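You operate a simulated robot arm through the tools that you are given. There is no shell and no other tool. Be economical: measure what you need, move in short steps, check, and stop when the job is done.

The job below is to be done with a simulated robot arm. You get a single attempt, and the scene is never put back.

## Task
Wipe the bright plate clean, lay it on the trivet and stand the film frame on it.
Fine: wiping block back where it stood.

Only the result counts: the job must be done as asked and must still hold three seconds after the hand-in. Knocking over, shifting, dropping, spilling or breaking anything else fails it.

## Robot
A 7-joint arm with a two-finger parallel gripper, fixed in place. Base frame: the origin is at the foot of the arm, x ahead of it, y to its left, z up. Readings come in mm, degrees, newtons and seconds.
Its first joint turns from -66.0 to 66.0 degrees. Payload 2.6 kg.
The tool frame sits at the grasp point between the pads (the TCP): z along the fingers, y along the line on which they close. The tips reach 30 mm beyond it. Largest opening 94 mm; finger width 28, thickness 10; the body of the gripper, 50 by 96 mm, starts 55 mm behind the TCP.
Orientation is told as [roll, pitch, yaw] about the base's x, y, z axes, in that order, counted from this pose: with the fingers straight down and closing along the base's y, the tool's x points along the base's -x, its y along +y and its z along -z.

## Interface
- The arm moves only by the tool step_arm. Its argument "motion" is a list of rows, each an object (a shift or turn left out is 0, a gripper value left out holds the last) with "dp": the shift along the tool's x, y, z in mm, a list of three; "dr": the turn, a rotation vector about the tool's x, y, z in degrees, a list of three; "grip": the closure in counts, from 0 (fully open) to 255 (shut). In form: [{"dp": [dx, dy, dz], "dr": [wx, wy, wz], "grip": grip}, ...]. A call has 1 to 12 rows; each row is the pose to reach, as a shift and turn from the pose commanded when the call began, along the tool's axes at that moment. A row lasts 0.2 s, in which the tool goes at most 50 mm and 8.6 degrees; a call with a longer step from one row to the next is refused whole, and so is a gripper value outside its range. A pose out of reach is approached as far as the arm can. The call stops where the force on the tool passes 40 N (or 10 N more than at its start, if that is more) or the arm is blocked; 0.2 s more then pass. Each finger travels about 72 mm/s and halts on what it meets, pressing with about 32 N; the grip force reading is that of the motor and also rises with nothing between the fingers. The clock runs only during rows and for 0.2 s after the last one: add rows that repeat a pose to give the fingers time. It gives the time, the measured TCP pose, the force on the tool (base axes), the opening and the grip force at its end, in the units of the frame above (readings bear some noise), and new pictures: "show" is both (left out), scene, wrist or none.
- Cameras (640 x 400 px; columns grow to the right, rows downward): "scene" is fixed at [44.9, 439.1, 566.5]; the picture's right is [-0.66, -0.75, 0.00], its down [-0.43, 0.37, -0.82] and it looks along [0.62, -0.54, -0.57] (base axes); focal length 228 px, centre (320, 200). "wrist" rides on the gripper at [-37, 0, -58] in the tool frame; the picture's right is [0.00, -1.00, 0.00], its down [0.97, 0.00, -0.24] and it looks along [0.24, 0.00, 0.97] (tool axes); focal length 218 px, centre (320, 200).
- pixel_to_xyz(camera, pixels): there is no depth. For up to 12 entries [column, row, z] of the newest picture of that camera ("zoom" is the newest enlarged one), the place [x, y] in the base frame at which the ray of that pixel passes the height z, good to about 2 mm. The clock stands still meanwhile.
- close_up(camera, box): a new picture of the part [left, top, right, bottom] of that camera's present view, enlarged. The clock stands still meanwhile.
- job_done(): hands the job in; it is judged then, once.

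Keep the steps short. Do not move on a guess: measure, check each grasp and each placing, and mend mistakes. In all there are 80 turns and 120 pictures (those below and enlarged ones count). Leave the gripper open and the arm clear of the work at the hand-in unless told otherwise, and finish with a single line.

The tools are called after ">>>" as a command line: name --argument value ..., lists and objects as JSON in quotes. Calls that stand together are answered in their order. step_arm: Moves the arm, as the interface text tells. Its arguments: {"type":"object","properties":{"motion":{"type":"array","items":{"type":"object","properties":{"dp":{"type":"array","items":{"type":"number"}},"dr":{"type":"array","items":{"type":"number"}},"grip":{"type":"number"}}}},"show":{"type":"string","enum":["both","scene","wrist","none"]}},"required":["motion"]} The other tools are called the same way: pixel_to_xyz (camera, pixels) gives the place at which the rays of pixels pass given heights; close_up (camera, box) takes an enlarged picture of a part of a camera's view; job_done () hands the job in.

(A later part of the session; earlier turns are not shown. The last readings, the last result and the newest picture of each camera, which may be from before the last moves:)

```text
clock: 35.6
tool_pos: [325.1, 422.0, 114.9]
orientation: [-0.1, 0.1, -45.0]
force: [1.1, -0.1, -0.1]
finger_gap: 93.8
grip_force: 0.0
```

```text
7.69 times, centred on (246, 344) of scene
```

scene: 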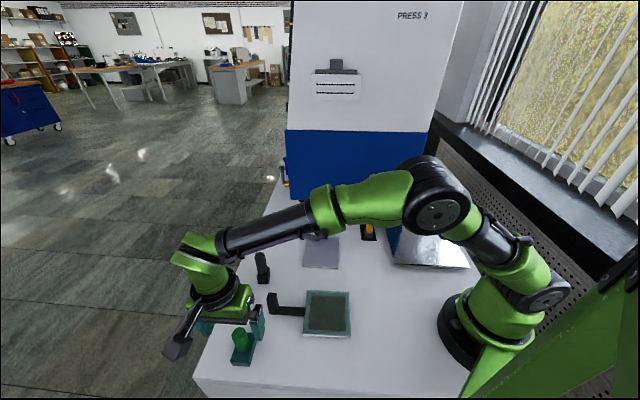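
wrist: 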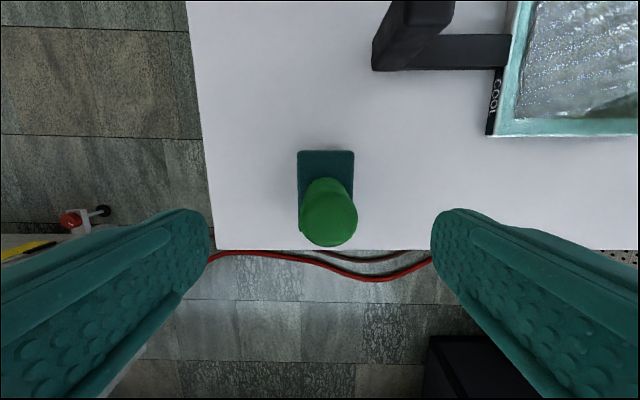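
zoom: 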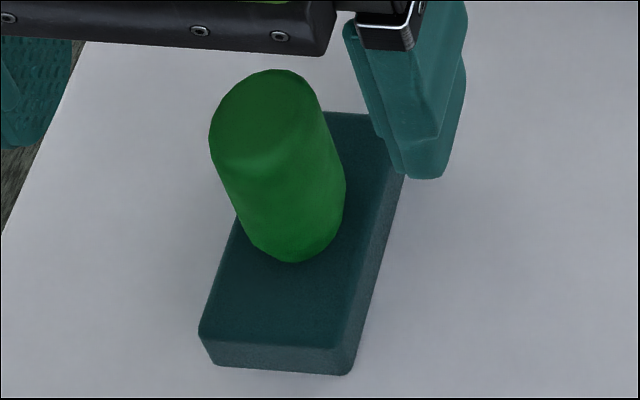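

Wiper is standing back within ~3 mm of its spot. Now view the slab from a lower side angle before placing: fly to (330,20,170).

>>> step_arm --motion '[{"dp": [0, 0, -40]}, {"dp": [-25, -24, -55]}, {"dp": [-58, -56, -55]}, {"dp": [-91, -89, -55]}, {"dp": [-124, -121, -55]}, {"dp": [-157, -153, -55]}, {"dp": [-190, -185, -55]}, {"dp": [-223, -217, -55]}, {"dp": [-256, -249, -55]}, {"dp": [-288, -281, -55]}, {"dp": [-288, -281, -55]}]' --show "none"

>>> step_arm --motion '[{"dr": [8, 0, 0]}, {"dr": [16, 0, 0]}, {"dr": [24, 0, 0]}, {"dr": [32, 0, 0]}, {"dr": [38, 0, 0]}, {"dr": [38, 0, 0]}]' --show "both"

```text
clock: 38.0
tool_pos: [331.3, 15.5, 167.1]
orientation: [-0.1, 0.1, -45.1]
force: [-0.9, -0.1, 0.0]
finger_gap: 94.1
grip_force: 0.1
```

```text
clock: 39.4
tool_pos: [333.1, 17.7, 168.8]
orientation: [-38.2, 0.1, -45.0]
force: [-0.1, 0.5, -0.4]
finger_gap: 94.1
grip_force: 0.0
```

scene: 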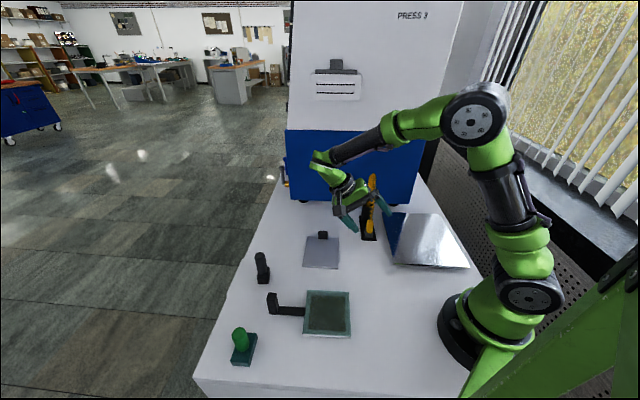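
wrist: 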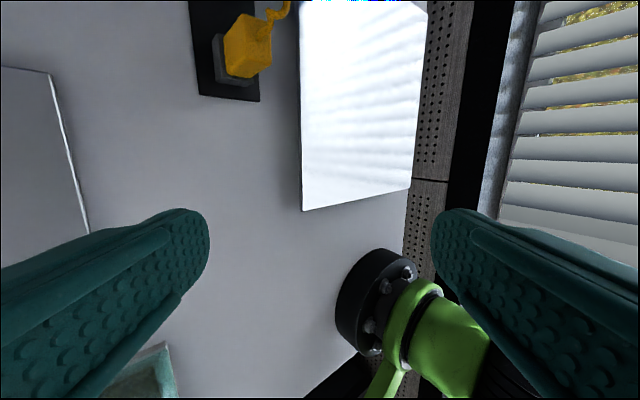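

>>> close_up --camera "wrist" --box '[270, 0, 440, 230]'

>>> pixel_to_xyz --camera "wrist" --pixels '[[303, 211, 20], [303, 211, 26], [411, 189, 20], [411, 189, 26], [427, 15, 26], [300, 100, 26]]'

>>> close_up --camera "scene" --box '[380, 240, 480, 280]'

```text
1.74 times, centred on (355, 115) of wrist
```

zoom: 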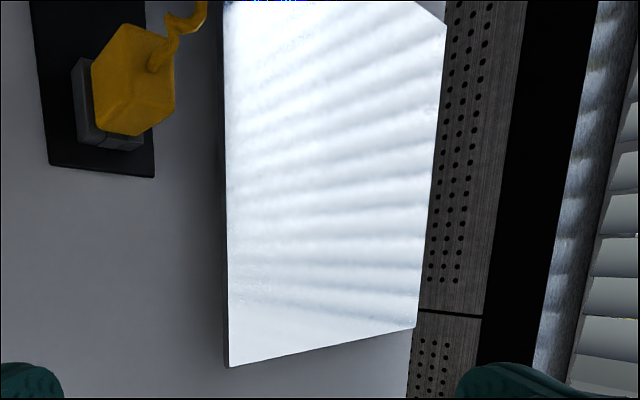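

```text
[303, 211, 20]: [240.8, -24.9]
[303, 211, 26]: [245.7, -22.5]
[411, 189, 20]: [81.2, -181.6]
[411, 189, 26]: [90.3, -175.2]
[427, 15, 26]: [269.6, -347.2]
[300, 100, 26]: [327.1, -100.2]
```

```text
6.40 times, centred on (430, 260) of scene
```

zoom: 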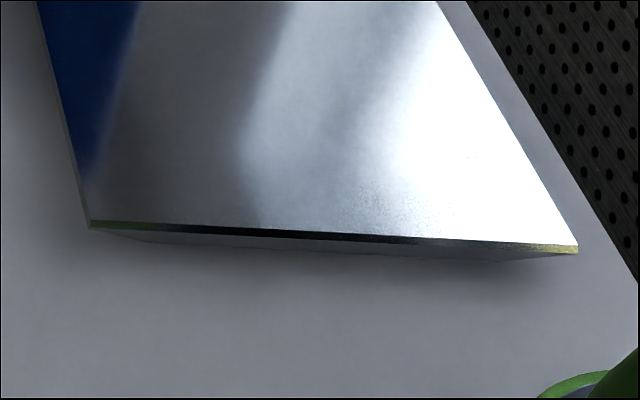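

The slab (top z≈20, centre ≈(247,-199), ~255×225) is the only raised stand in the scene and has no dirt or grip: it's the trivet. Now level the tool, turn to yaw +45° (close across the knob's thin direction) and hover near the knob.

>>> step_arm --motion '[{"dr": [-8, 0, 0]}, {"dr": [-16, 0, 0]}, {"dr": [-24, 0, 0]}, {"dr": [-32, 0, 0]}, {"dr": [-38.1, 0, 0]}, {"dr": [-38.1, 0, 0]}]' --show "none"

>>> step_arm --motion '[{"dr": [0, 0, -8.4], "dp": [0, 20, 0]}, {"dr": [0, 0, -16.8], "dp": [0, 40, 0]}, {"dr": [0, 0, -25.2], "dp": [0, 60, 0]}, {"dr": [0, 0, -33.6], "dp": [0, 80, 0]}, {"dr": [0, 0, -42], "dp": [0, 80, 0]}, {"dr": [0, 0, -50.4], "dp": [-10, 80, 0]}, {"dr": [0, 0, -58.8], "dp": [-25, 80, 0]}, {"dr": [0, 0, -67.2], "dp": [-40, 80, 0]}, {"dr": [0, 0, -75.6], "dp": [-55, 80, 0]}, {"dr": [0, 0, -84], "dp": [-70, 80, 0]}, {"dr": [0, 0, -90], "dp": [-70, 80, 0]}, {"dr": [0, 0, -90], "dp": [-70, 80, 0]}]' --show "both"

```text
clock: 40.8
tool_pos: [331.8, 19.3, 169.0]
orientation: [0.0, 0.2, -45.0]
force: [0.4, -0.1, -0.3]
finger_gap: 94.2
grip_force: 0.1
```

```text
clock: 43.4
tool_pos: [438.3, 27.4, 168.4]
orientation: [0.1, 0.0, 45.1]
force: [1.2, 0.0, 0.1]
finger_gap: 94.0
grip_force: 0.0
```

scene: 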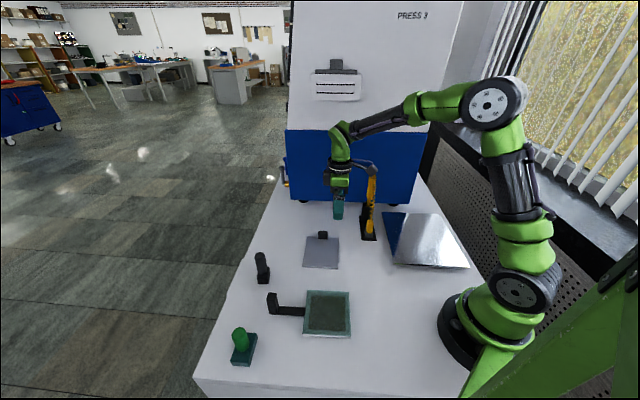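
wrist: 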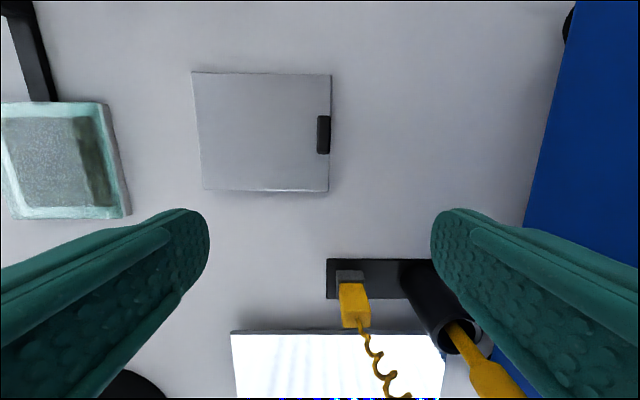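

Everything aligned; knob at (323,135). Measure it.

>>> close_up --camera "wrist" --box '[185, 60, 345, 200]'

>>> pixel_to_xyz --camera "wrist" --pixels '[[191, 72, 5], [330, 74, 5], [328, 191, 5], [203, 189, 5], [323.5, 116, 30], [323.5, 154, 30], [317, 135, 5], [317, 135, 30], [330, 135, 30]]'

```text
2.86 times, centred on (265, 130) of wrist
```

zoom: 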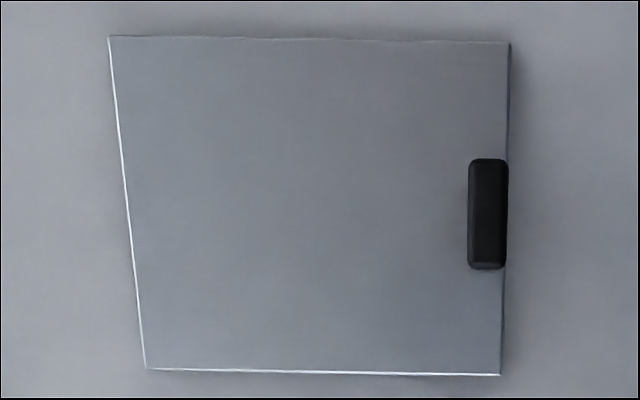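

```text
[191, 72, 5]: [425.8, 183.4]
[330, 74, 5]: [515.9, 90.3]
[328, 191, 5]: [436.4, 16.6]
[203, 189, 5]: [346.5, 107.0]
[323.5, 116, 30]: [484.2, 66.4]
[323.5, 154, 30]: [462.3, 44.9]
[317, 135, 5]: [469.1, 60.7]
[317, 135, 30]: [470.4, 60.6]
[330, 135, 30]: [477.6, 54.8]
```

Knob centre ≈(474,57), plate centre ≈(431,99). Move above the knob and down to z≈90.

>>> step_arm --motion '[{"dp": [-23, -2, 0]}, {"dp": [-45.8, -4.2, 0]}, {"dp": [-45.8, -4.2, 40]}, {"dp": [-45.8, -4.2, 78]}, {"dp": [-45.8, -4.2, 78]}]' --show "both"

>>> close_up --camera "scene" --box '[290, 210, 354, 280]'

```text
clock: 44.6
tool_pos: [472.8, 54.1, 88.2]
orientation: [0.1, 0.1, 45.0]
force: [-0.2, 0.2, 0.2]
finger_gap: 93.8
grip_force: 0.0
```

scene: 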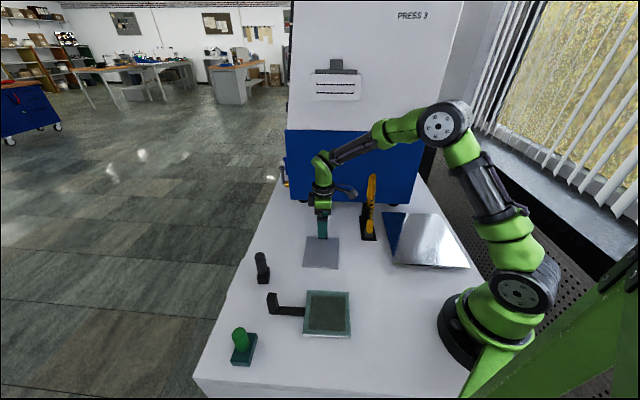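
wrist: 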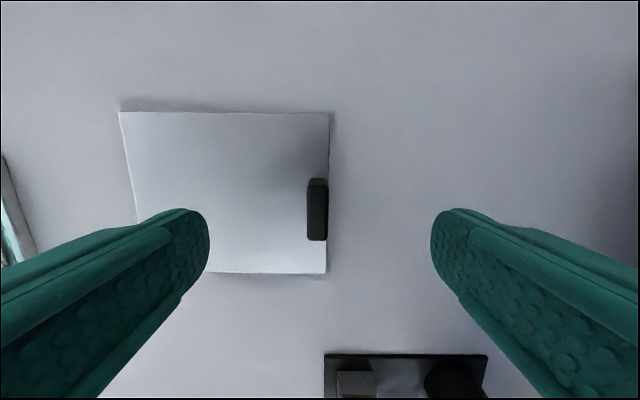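

```text
5.71 times, centred on (322, 245) of scene
```

zoom: 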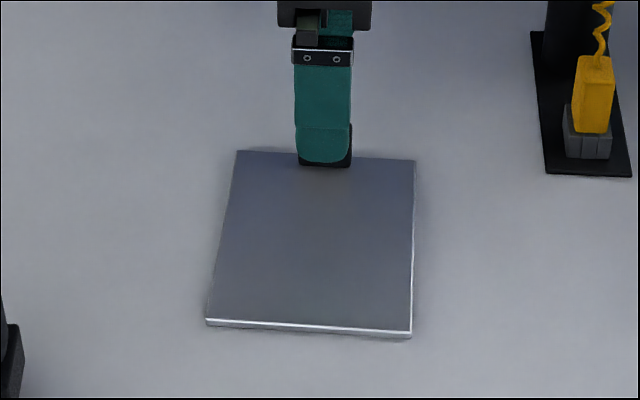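

Fingers straddle the knob well. Descend so tips are ~4 mm above the plate (TCP z≈40).

>>> step_arm --motion '[{"dp": [-1, 1.2, 20]}, {"dp": [-1, 1.2, 36]}, {"dp": [-1, 1.2, 44]}, {"dp": [-1, 1.2, 48]}, {"dp": [-1, 1.2, 48]}]' --show "both"

>>> close_up --camera "scene" --box '[290, 210, 354, 280]'

```text
clock: 45.8
tool_pos: [473.0, 55.8, 43.2]
orientation: [0.2, -0.1, 45.1]
force: [0.5, 0.1, -0.1]
finger_gap: 94.1
grip_force: 0.1
```

scene: 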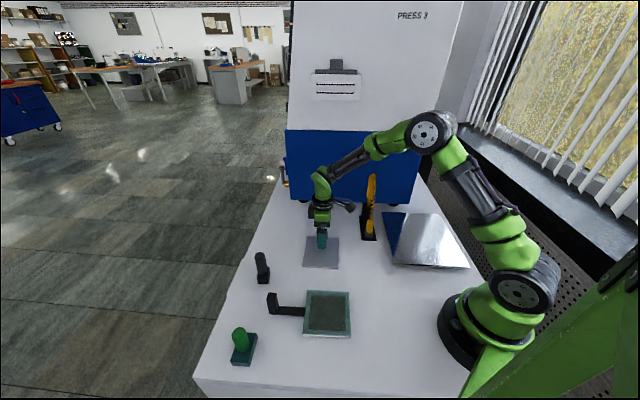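
wrist: 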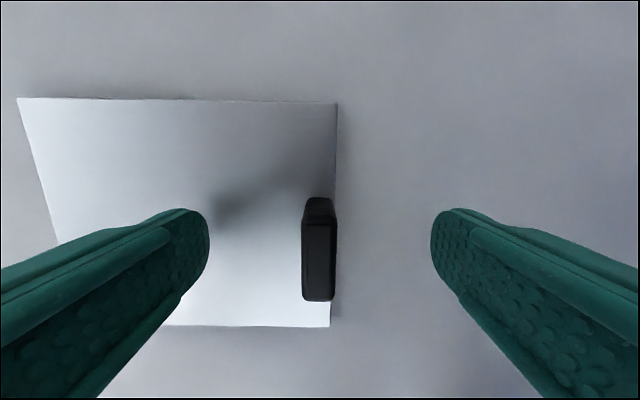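

```text
5.71 times, centred on (322, 245) of scene
```

zoom: 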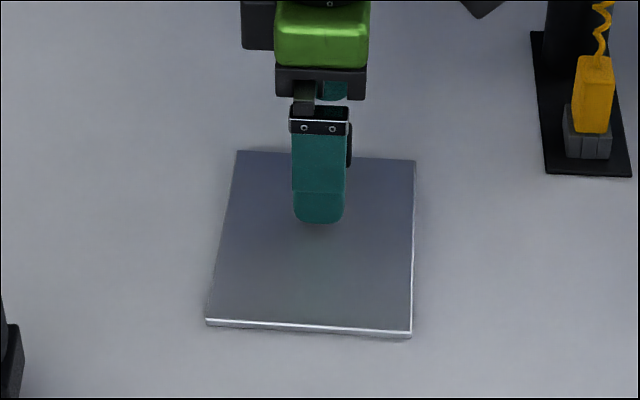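

Knob is ~30 mm tall, between fingers. Lower 3 mm more and close.

>>> step_arm --motion '[{"dp": [-2, 0, 2]}, {"dp": [-2, 0, 4]}, {"dp": [-2, 0, 4]}]' --show "none"

>>> step_arm --motion '[{"grip": 255}, {"grip": 255}, {"grip": 255}, {"grip": 255}, {"grip": 255}, {"grip": 255}]' --show "both"

```text
clock: 46.6
tool_pos: [475.2, 57.5, 39.2]
orientation: [0.3, 0.1, 45.0]
force: [-0.6, -0.2, -0.3]
finger_gap: 94.0
grip_force: 0.0
```

```text
clock: 48.0
tool_pos: [475.8, 58.6, 39.0]
orientation: [0.1, -0.1, 45.1]
force: [1.1, 0.3, 1.9]
finger_gap: 15.3
grip_force: 32.2
```

scene: 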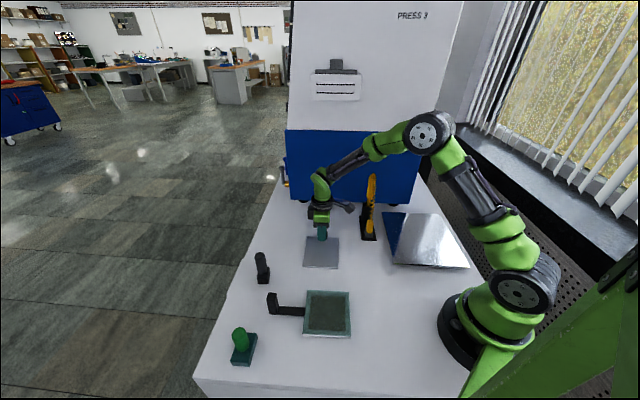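
wrist: 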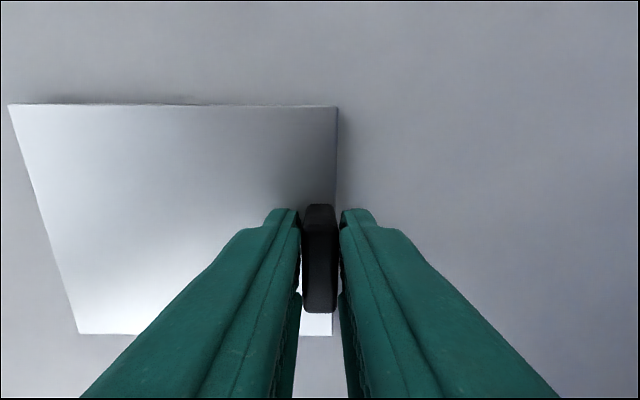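

Knob gripped (gap 15.3). Lift 25 mm slowly and check for droop.

>>> step_arm --motion '[{"dp": [0, 0, -3]}, {"dp": [0, 0, -8]}, {"dp": [0, 0, -15]}, {"dp": [0, 0, -25]}, {"dp": [0, 0, -25]}]' --show "both"

>>> close_up --camera "scene" --box '[290, 210, 354, 280]'

```text
clock: 49.2
tool_pos: [473.5, 56.5, 62.0]
orientation: [0.2, 0.1, 45.0]
force: [0.4, -0.8, -1.9]
finger_gap: 11.5
grip_force: 31.7
```

scene: 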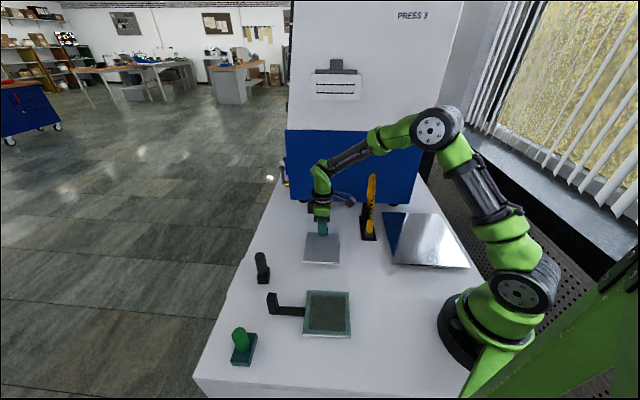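
wrist: 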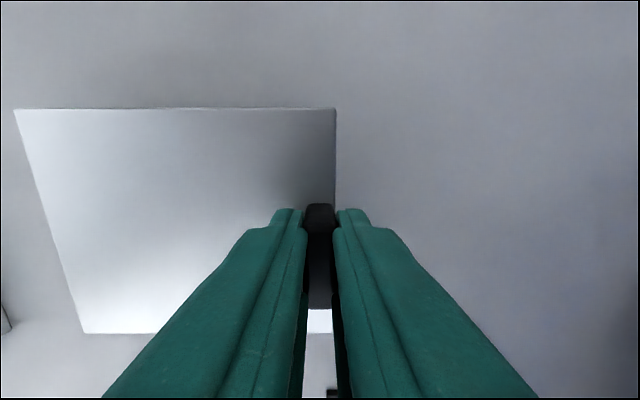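

```text
5.71 times, centred on (322, 245) of scene
```

zoom: 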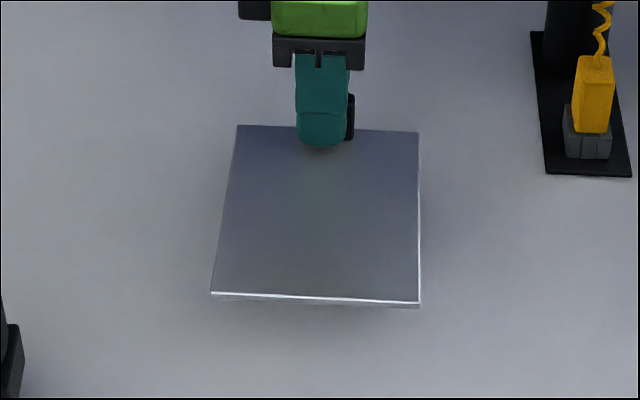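

Plate is level and held (gap 11.5, ~0.2 kg). The yellow cord item stands near the trivet (s≥297, t 188–241), so I'll detour: raise to z≈160, shift back 65 mm, then cross toward the trivet.

>>> step_arm --motion '[{"dp": [0, 0, -40]}, {"dp": [0, 20, -75]}, {"dp": [0, 50, -98]}, {"dp": [20, 65, -98]}, {"dp": [50, 65, -98]}, {"dp": [85, 65, -98]}, {"dp": [120, 65, -98]}, {"dp": [120, 65, -98]}]' --show "both"

```text
clock: 51.0
tool_pos: [343.0, 18.8, 162.9]
orientation: [0.2, 0.1, 45.0]
force: [-0.3, 0.1, -1.8]
finger_gap: 11.2
grip_force: 32.0
```

scene: 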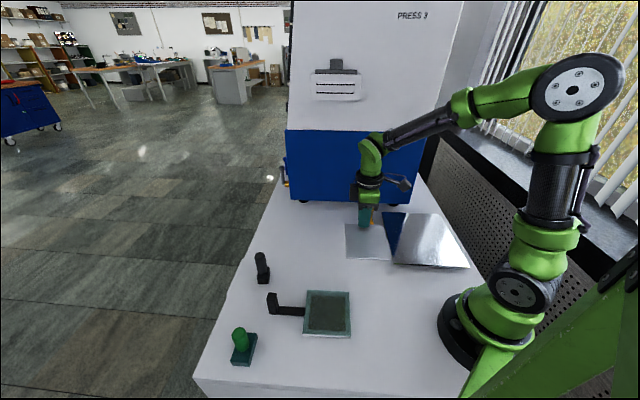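
wrist: 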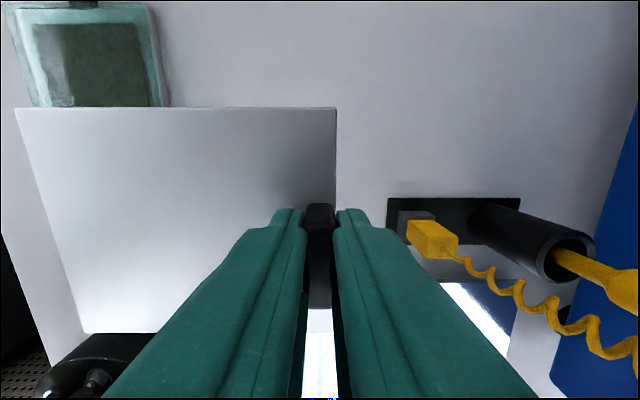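

Robot base is close to the plate's inner corner, so shift outward to s=275 (still inside the yellow plug at s≥297, plate well above) while crossing, then go to above the target (s=322, t=15).

>>> step_arm --motion '[{"dp": [10, -25, 0]}, {"dp": [31, -46, 0]}, {"dp": [65, -46, 0]}, {"dp": [100, -46, 0]}, {"dp": [135, -46, 0]}, {"dp": [165, -46, 0]}, {"dp": [165, -46, 0]}]' --show "both"

```text
clock: 52.6
tool_pos: [259.1, -130.2, 159.8]
orientation: [0.2, 0.0, 45.1]
force: [0.9, 0.1, -3.1]
finger_gap: 11.5
grip_force: 32.5
```

scene: 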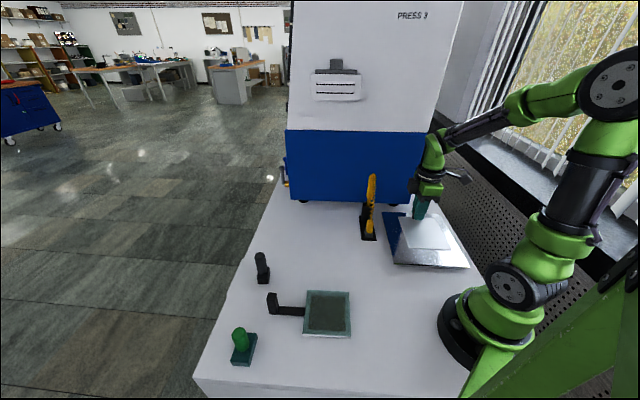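
wrist: 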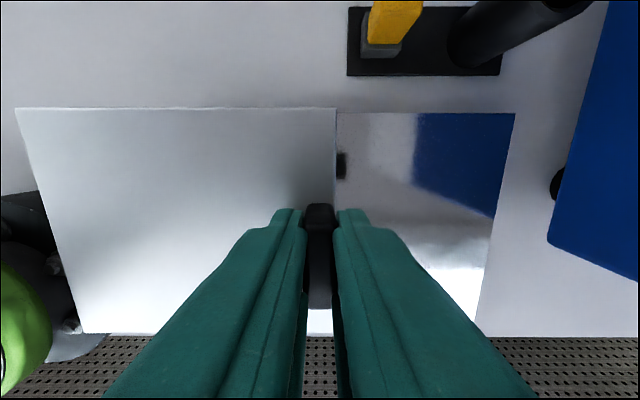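

Safe crossing. Verify trivet edges from here, then continue to the target and descend to z≈75.

>>> pixel_to_xyz --camera "wrist" --pixels '[[515, 113, 20], [340, 113, 20], [478, 318, 20], [349, 75, 0], [501, 76, 0]]'

>>> step_arm --motion '[{"dp": [25, -25, 0]}, {"dp": [55, -47, 0]}, {"dp": [76, -47, 10]}, {"dp": [76, -47, 40]}, {"dp": [76, -47, 65]}, {"dp": [76, -47, 82]}, {"dp": [76, -47, 82]}]' --show "both"

```text
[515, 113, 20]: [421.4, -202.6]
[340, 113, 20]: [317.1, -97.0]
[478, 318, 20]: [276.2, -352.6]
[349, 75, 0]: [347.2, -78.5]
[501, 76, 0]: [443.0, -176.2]
```

```text
clock: 54.2
tool_pos: [237.2, -217.1, 79.8]
orientation: [0.2, 0.0, 45.0]
force: [0.5, -0.2, -1.6]
finger_gap: 11.6
grip_force: 32.3
```

scene: 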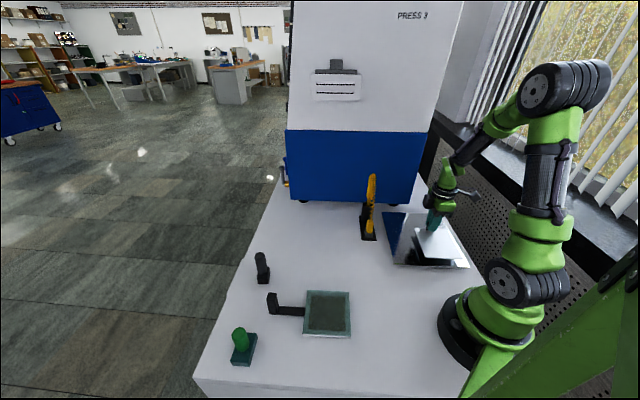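
wrist: 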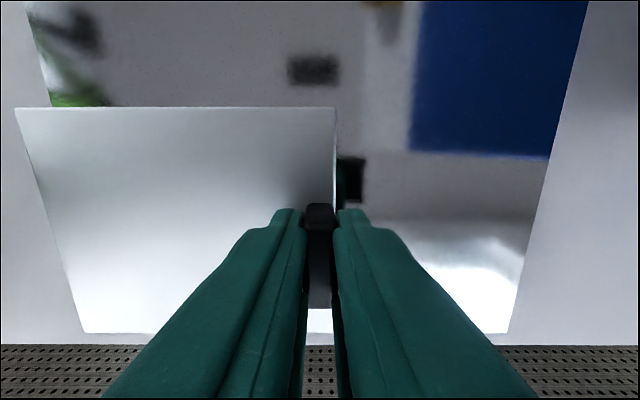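

Plate is over the trivet with ≥11 mm margin left; shift 6 mm inward and lower to just above contact.

>>> step_arm --motion '[{"dp": [0, -6, 5]}, {"dp": [0, -6, 12]}, {"dp": [0, -6, 17]}, {"dp": [0, -6, 17]}]' --show "none"

>>> step_arm --motion '[{"dp": [0, 0, 1]}, {"dp": [0, 0, 2]}, {"dp": [0, 0, 2]}]' --show "scene"

>>> close_up --camera "scene" --box '[380, 190, 480, 280]'

```text
clock: 55.2
tool_pos: [241.6, -222.3, 63.5]
orientation: [0.1, 0.0, 45.0]
force: [-3.0, 1.5, 10.3]
finger_gap: 11.5
grip_force: 32.4
```

```text
clock: 55.7
tool_pos: [242.7, -221.5, 64.0]
orientation: [0.1, 0.0, 44.8]
force: [-1.3, -0.1, 4.3]
finger_gap: 11.5
grip_force: 31.9
stopped in row 2: the force on the tool passed its limit (the readings are from after the stop); the commanded pose is now the measured one
```

scene: 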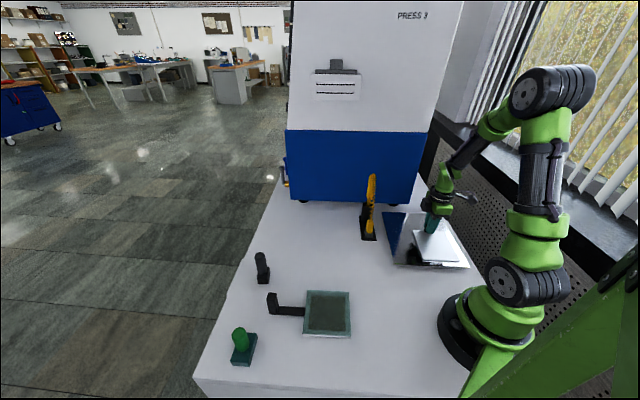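

```text
4.44 times, centred on (430, 235) of scene
```

zoom: 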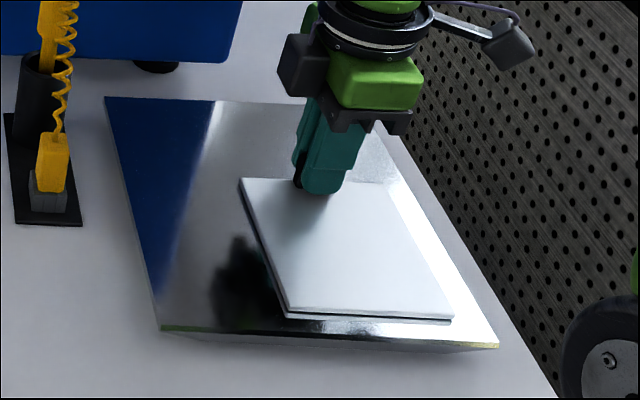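

Contact at z≈64 with the plate lying on the trivet. Open gently, then rise.

>>> step_arm --motion '[{"grip": 200}, {"grip": 150}, {"grip": 100}, {"grip": 50}, {"grip": 0}, {"grip": 0}, {"dp": [0, 0, -30], "grip": 0}, {"dp": [0, 0, -70], "grip": 0}, {"dp": [0, 0, -100], "grip": 0}, {"dp": [0, 0, -100], "grip": 0}]' --show "both"

>>> close_up --camera "scene" --box '[380, 190, 480, 280]'

```text
clock: 57.9
tool_pos: [240.1, -220.3, 163.9]
orientation: [0.1, 0.0, 44.9]
force: [0.8, 0.0, -0.4]
finger_gap: 94.0
grip_force: 0.0
```

scene: 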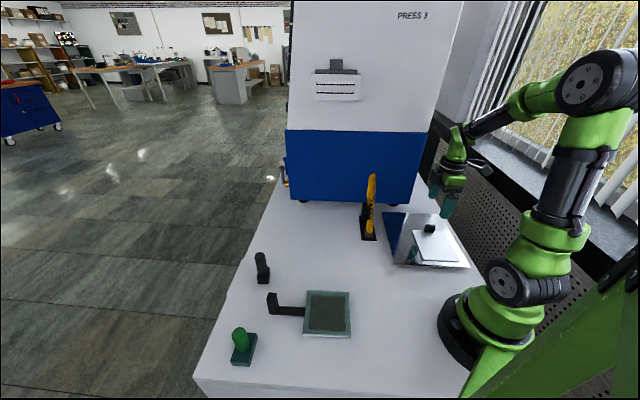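
wrist: 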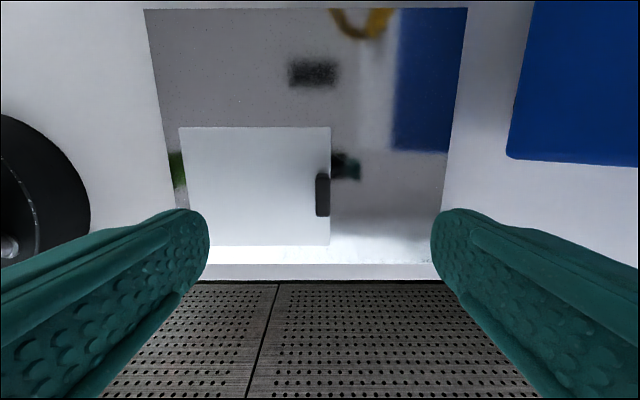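

```text
4.44 times, centred on (430, 235) of scene
```

zoom: 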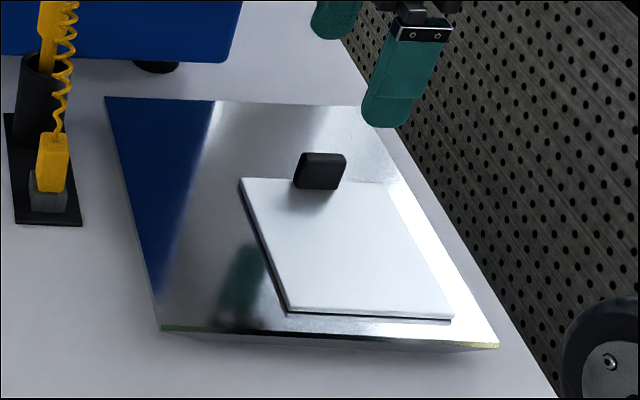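

Plate lies flat on the trivet. Measure its resting position (plate top ≈28–30).

>>> pixel_to_xyz --camera "wrist" --pixels '[[180, 128, 30], [330, 127, 30], [330, 245, 30], [190, 244, 30], [317, 197, 30], [147, 9, 24], [467, 9, 24], [438, 263, 24]]'

>>> pixel_to_xyz --camera "scene" --pixels '[[412, 230.2, 30], [420.3, 229.4, 30], [483.7, 261, 30], [457.5, 261.2, 30], [444.5, 259.5, 30]]'

```text
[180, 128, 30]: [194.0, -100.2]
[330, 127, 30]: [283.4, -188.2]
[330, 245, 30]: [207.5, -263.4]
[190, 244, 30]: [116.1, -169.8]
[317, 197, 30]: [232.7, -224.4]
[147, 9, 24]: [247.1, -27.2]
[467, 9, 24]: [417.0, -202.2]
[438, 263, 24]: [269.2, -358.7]
```

```text
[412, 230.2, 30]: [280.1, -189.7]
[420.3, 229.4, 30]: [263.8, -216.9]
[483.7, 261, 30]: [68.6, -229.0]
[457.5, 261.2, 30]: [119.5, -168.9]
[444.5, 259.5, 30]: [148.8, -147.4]
```

Plate occupies s 204–333, t −40…68; knob's inner face at s≈320. Frame target centre s≈258, t≈14. Travel back around the yellow item, then turn to yaw −45° over the frame.

>>> step_arm --motion '[{"dp": [-10, 45, -5]}, {"dp": [-30, 90, -5]}, {"dp": [-75, 90, -5]}, {"dp": [-120, 90, -5]}, {"dp": [-165, 90, -5]}, {"dp": [-210, 90, -5]}, {"dp": [-245, 110, -5]}, {"dp": [-280, 140, -5]}, {"dp": [-315, 170, -5]}, {"dp": [-350, 200, -5]}, {"dp": [-370, 240, -5]}, {"dp": [-370, 240, -5]}]' --show "none"

>>> step_arm --motion '[{"dr": [0, 0, 8.4], "dp": [0, 10, 0]}, {"dr": [0, 0, 16.8], "dp": [0, 20, 0]}, {"dr": [0, 0, 25.2], "dp": [0, 30, 0]}, {"dr": [0, 0, 33.6], "dp": [0, 40, 0]}, {"dr": [0, 0, 42], "dp": [0, 50, 0]}, {"dr": [0, 0, 50.4], "dp": [0, 60, 0]}, {"dr": [0, 0, 58.8], "dp": [0, 65, 0]}, {"dr": [0, 0, 67.2], "dp": [0, 65, 0]}, {"dr": [0, 0, 75.6], "dp": [0, 65, 0]}, {"dr": [0, 0, 84], "dp": [0, 65, 0]}, {"dr": [0, 0, 90], "dp": [0, 65, 0]}, {"dr": [0, 0, 90], "dp": [0, 65, 0]}]' --show "both"

```text
clock: 60.5
tool_pos: [335.8, 209.5, 166.6]
orientation: [0.0, 0.0, 44.8]
force: [-0.2, -0.2, 0.4]
finger_gap: 93.8
grip_force: 0.0
```

```text
clock: 63.1
tool_pos: [289.1, 255.2, 167.8]
orientation: [0.0, 0.0, -45.2]
force: [0.4, 0.2, 0.4]
finger_gap: 94.1
grip_force: 0.0
```

scene: 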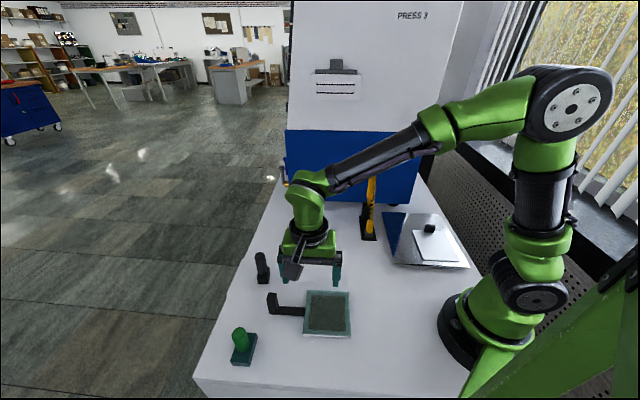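
wrist: 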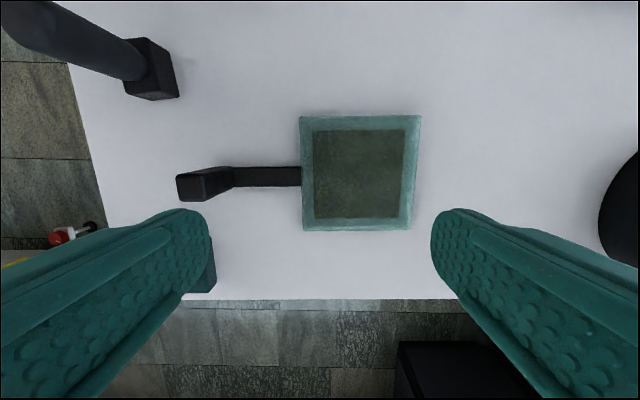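

Measure the frame and its upright.

>>> close_up --camera "wrist" --box '[165, 100, 435, 245]'

>>> pixel_to_xyz --camera "wrist" --pixels '[[300, 117, 8], [421, 116, 8], [410, 230, 8], [304, 229, 8], [232, 167, 8], [232, 188, 8], [177, 175, 55], [207, 175, 55], [207, 201, 55], [180, 201, 55]]'

```text
2.37 times, centred on (300, 172) of wrist
```

zoom: 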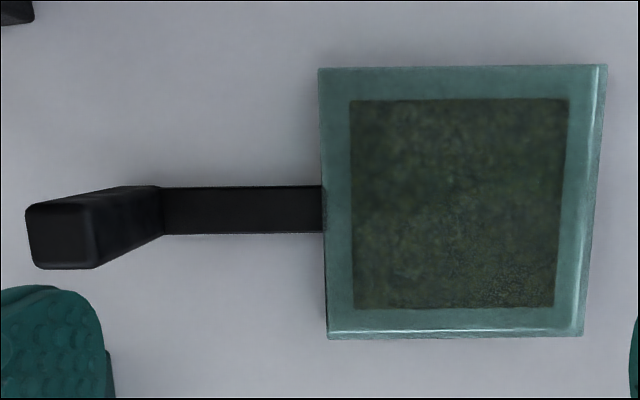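

```text
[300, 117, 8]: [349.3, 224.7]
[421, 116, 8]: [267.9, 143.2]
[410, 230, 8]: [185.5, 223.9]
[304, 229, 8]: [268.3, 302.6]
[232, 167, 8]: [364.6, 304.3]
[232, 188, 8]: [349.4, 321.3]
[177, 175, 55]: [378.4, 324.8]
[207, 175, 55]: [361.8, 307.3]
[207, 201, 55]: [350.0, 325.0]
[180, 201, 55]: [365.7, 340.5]
```

Frame centre (s 31.5, t 347.5); upright at s≈30, t≈486 (24×22 mm, ~55 tall). Move above the upright and down to z≈100.

>>> step_arm --motion '[{"dp": [-3, 35, 0]}, {"dp": [-6, 70, 0]}, {"dp": [-6, 101, 0]}, {"dp": [-6, 101, 35]}, {"dp": [-6, 101, 68]}, {"dp": [-6, 101, 68]}]' --show "both"

```text
clock: 64.5
tool_pos: [365.9, 321.0, 100.7]
orientation: [0.0, 0.1, -45.1]
force: [0.3, 0.7, -0.6]
finger_gap: 93.9
grip_force: 0.0
```

scene: 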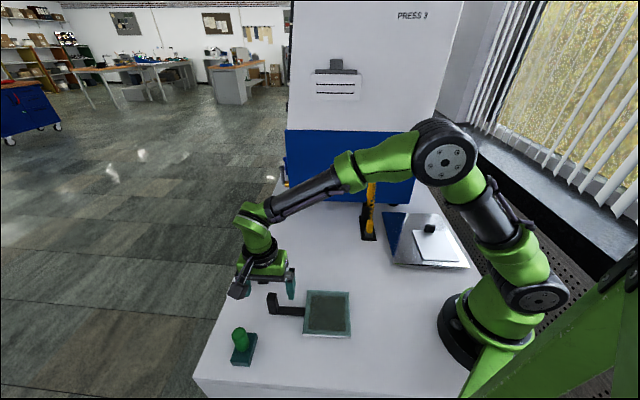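
wrist: 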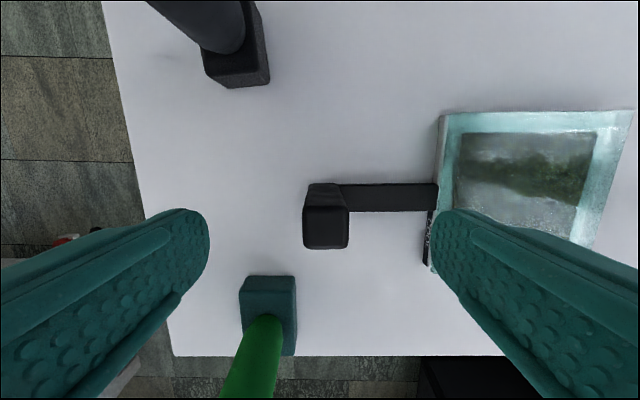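

Upright nearly centred (326,227). Descend to z≈44 with a small correction.

>>> step_arm --motion '[{"dp": [2, -2.5, 20]}, {"dp": [2, -2.5, 40]}, {"dp": [2, -2.5, 52]}, {"dp": [2, -2.5, 56]}, {"dp": [2, -2.5, 56]}]' --show "both"

>>> close_up --camera "scene" --box '[230, 260, 320, 340]'

```text
clock: 65.7
tool_pos: [362.1, 321.8, 45.1]
orientation: [-0.1, 0.1, -45.2]
force: [1.8, 0.4, -0.8]
finger_gap: 94.0
grip_force: 0.0
```

scene: 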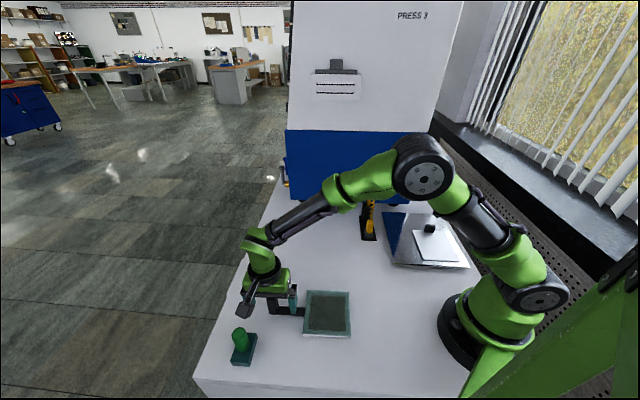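
wrist: 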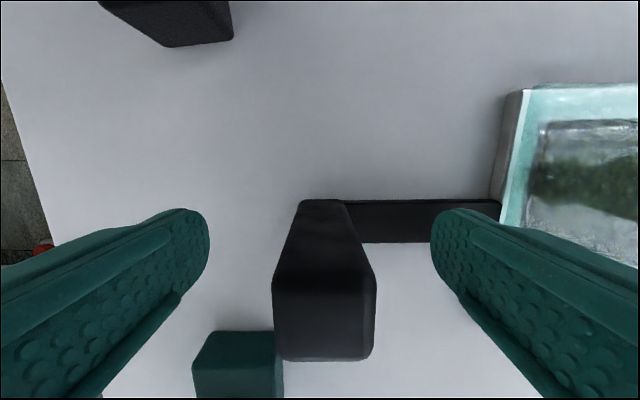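

```text
5.00 times, centred on (275, 300) of scene
```

zoom: 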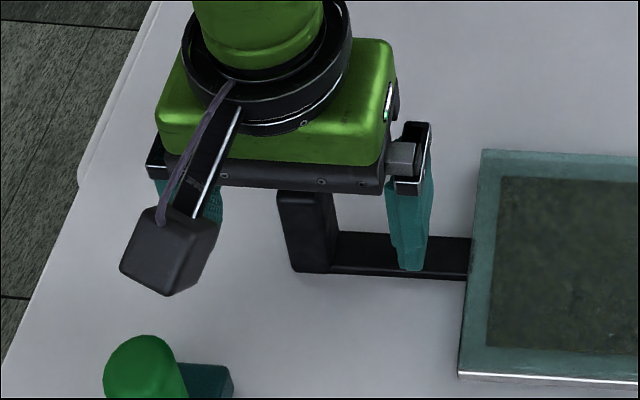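

Upright is between the fingers. Close.

>>> step_arm --motion '[{"grip": 255}, {"grip": 255}, {"grip": 255}, {"grip": 255}, {"grip": 255}, {"grip": 255}]' --show "wrist"

```text
clock: 67.1
tool_pos: [361.9, 322.4, 43.6]
orientation: [0.1, 0.2, -45.1]
force: [-1.7, -2.6, 0.6]
finger_gap: 26.1
grip_force: 31.9
```

wrist: 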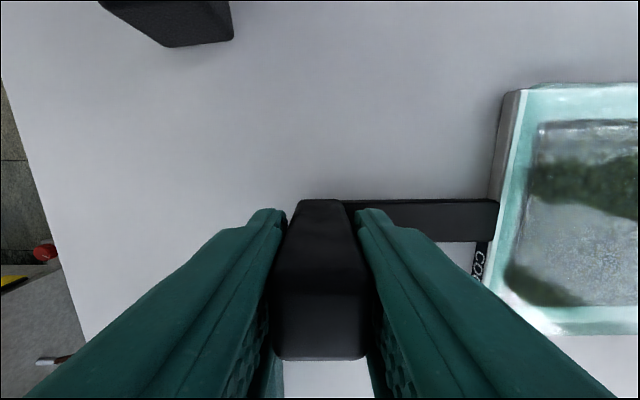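

Gripped (gap 26.1). Lift 40 mm slowly and check.

>>> step_arm --motion '[{"dp": [0, 0, -3]}, {"dp": [0, 0, -8]}, {"dp": [0, 0, -16]}, {"dp": [0, 0, -28]}, {"dp": [0, 0, -40]}, {"dp": [0, 0, -40]}]' --show "both"

>>> close_up --camera "scene" --box '[240, 250, 370, 345]'

```text
clock: 68.5
tool_pos: [361.6, 321.7, 83.3]
orientation: [0.1, 0.1, -45.2]
force: [-0.3, 0.6, -5.8]
finger_gap: 26.2
grip_force: 32.6
```

scene: 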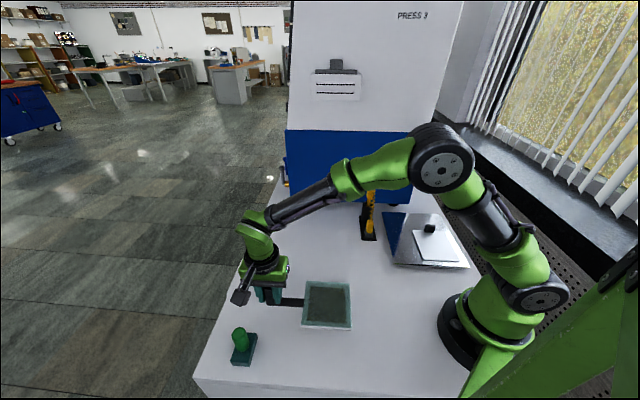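
wrist: 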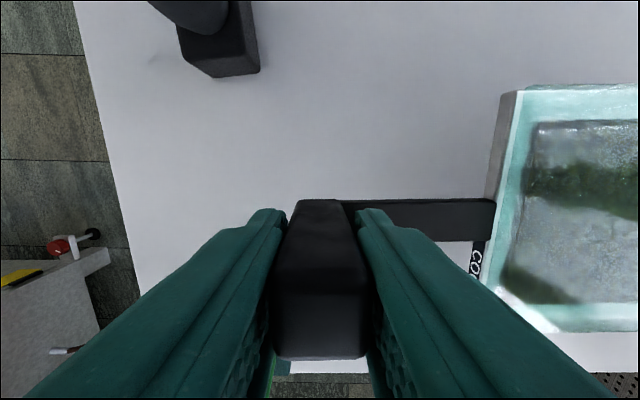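

```text
4.21 times, centred on (305, 298) of scene
```

zoom: 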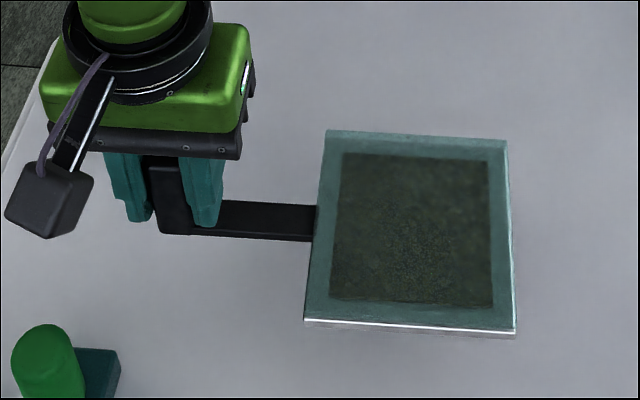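

Held firmly, level (~0.6 kg). Carry: raise to z≈150, then follow a curved path between robot base and yellow item to (s 215, t 258).

>>> step_arm --motion '[{"dp": [0, 0, -35]}, {"dp": [0, 0, -67]}, {"dp": [-38, -26, -67]}, {"dp": [-76, -52, -67]}, {"dp": [-114, -78, -67]}, {"dp": [-140, -110, -67]}, {"dp": [-160, -145, -67]}, {"dp": [-175, -185, -67]}, {"dp": [-187, -225, -67]}, {"dp": [-187, -225, -67]}]' --show "both"

```text
clock: 70.7
tool_pos: [335.3, 29.4, 150.2]
orientation: [0.1, 0.1, -45.0]
force: [0.0, 0.3, -5.3]
finger_gap: 26.2
grip_force: 31.9
```

scene: 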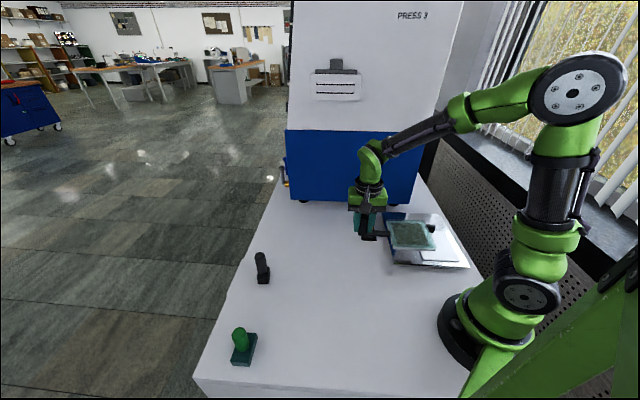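
wrist: 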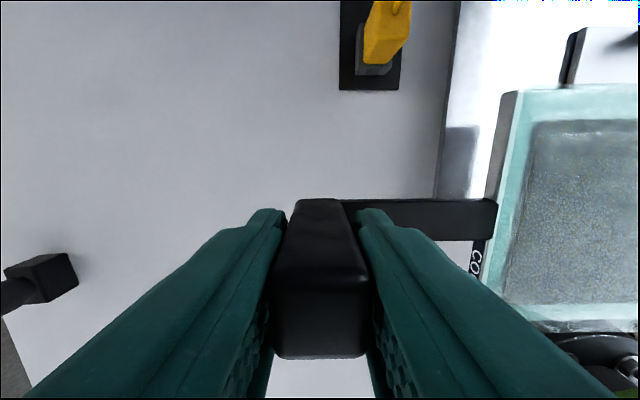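

On course. Move to the target (s 254.7, t 149.6) at height, then down to z≈110.

>>> step_arm --motion '[{"dp": [-10, -35, 0]}, {"dp": [-22, -70, 0]}, {"dp": [-38.4, -108, 0]}, {"dp": [-38.4, -108, 0]}, {"dp": [-38.4, -108, 20]}, {"dp": [-38.4, -108, 40]}, {"dp": [-38.4, -108, 40]}]' --show "both"

>>> close_up --camera "scene" --box '[350, 180, 480, 280]'

```text
clock: 72.3
tool_pos: [285.1, -74.6, 110.2]
orientation: [0.1, 0.1, -45.1]
force: [0.0, -0.8, -5.4]
finger_gap: 26.1
grip_force: 32.0
```

scene: 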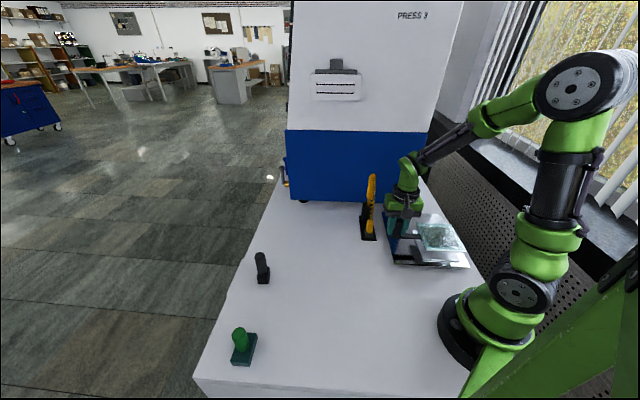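
wrist: 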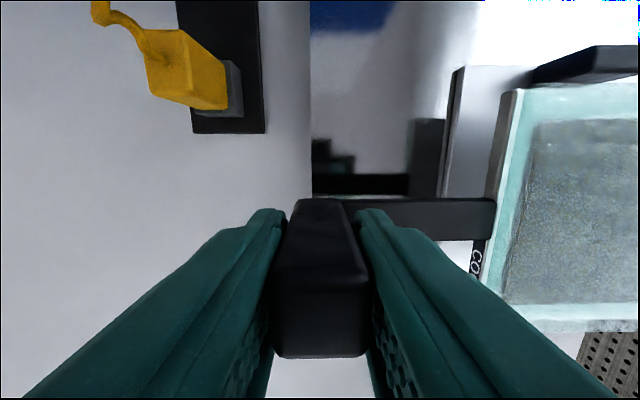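

```text
4.00 times, centred on (415, 230) of scene
```

zoom: 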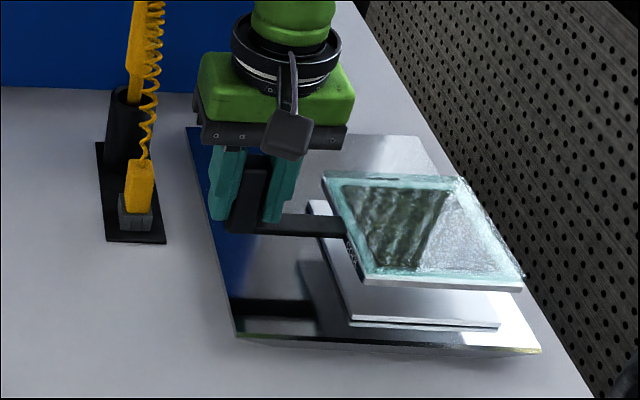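

Aligned: frame's far edge s≈314, knob face ≈320+. Shift 1 mm, lower to z≈79.

>>> step_arm --motion '[{"dp": [-1, 0, 12]}, {"dp": [-1, 0, 22]}, {"dp": [-1, 0, 29]}, {"dp": [-1, 0, 32]}, {"dp": [-1, 0, 32]}]' --show "both"

>>> close_up --camera "scene" --box '[370, 190, 480, 280]'

```text
clock: 73.5
tool_pos: [286.7, -72.2, 78.0]
orientation: [0.0, 0.1, -45.1]
force: [0.6, -0.1, -6.4]
finger_gap: 26.3
grip_force: 32.0
```

scene: 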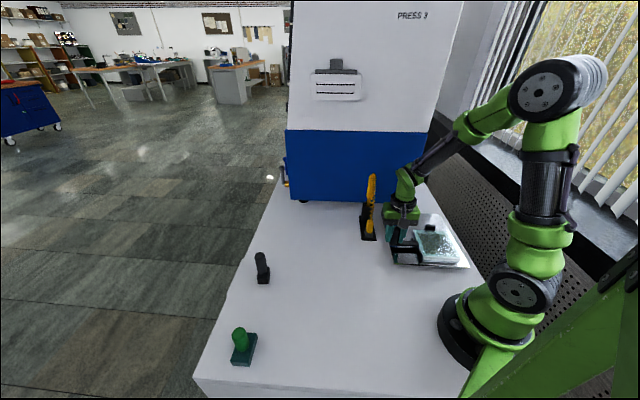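
wrist: 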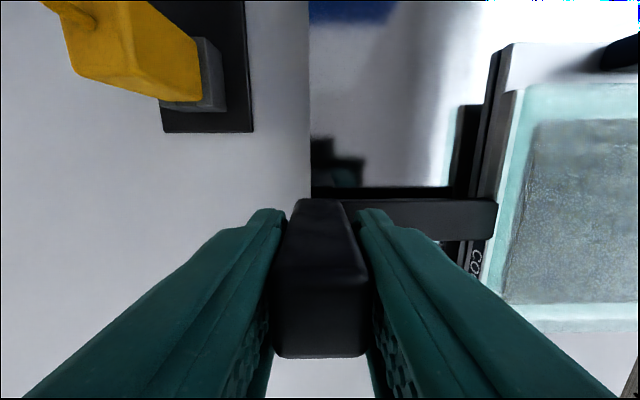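

```text
4.44 times, centred on (425, 235) of scene
```

zoom: 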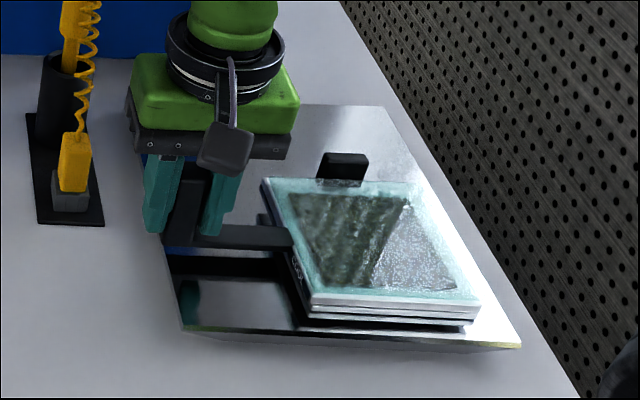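

Frame is just above the plate, clear of the knob. Lower in 1 mm steps to contact.

>>> step_arm --motion '[{"dp": [0, 0, 1]}, {"dp": [0, 0, 2]}, {"dp": [0, 0, 3]}, {"dp": [0, 0, 3]}]' --show "none"

>>> step_arm --motion '[{"dp": [0, 0, 1]}, {"dp": [0, 0, 2]}, {"dp": [0, 0, 2]}]' --show "none"

```text
clock: 74.5
tool_pos: [286.3, -74.0, 74.9]
orientation: [0.0, 0.1, -45.1]
force: [0.2, -0.7, -7.6]
finger_gap: 26.3
grip_force: 31.9
```

```text
clock: 75.3
tool_pos: [285.6, -74.0, 74.3]
orientation: [-0.1, 0.1, -45.1]
force: [0.7, 0.2, -3.8]
finger_gap: 26.0
grip_force: 31.7
```

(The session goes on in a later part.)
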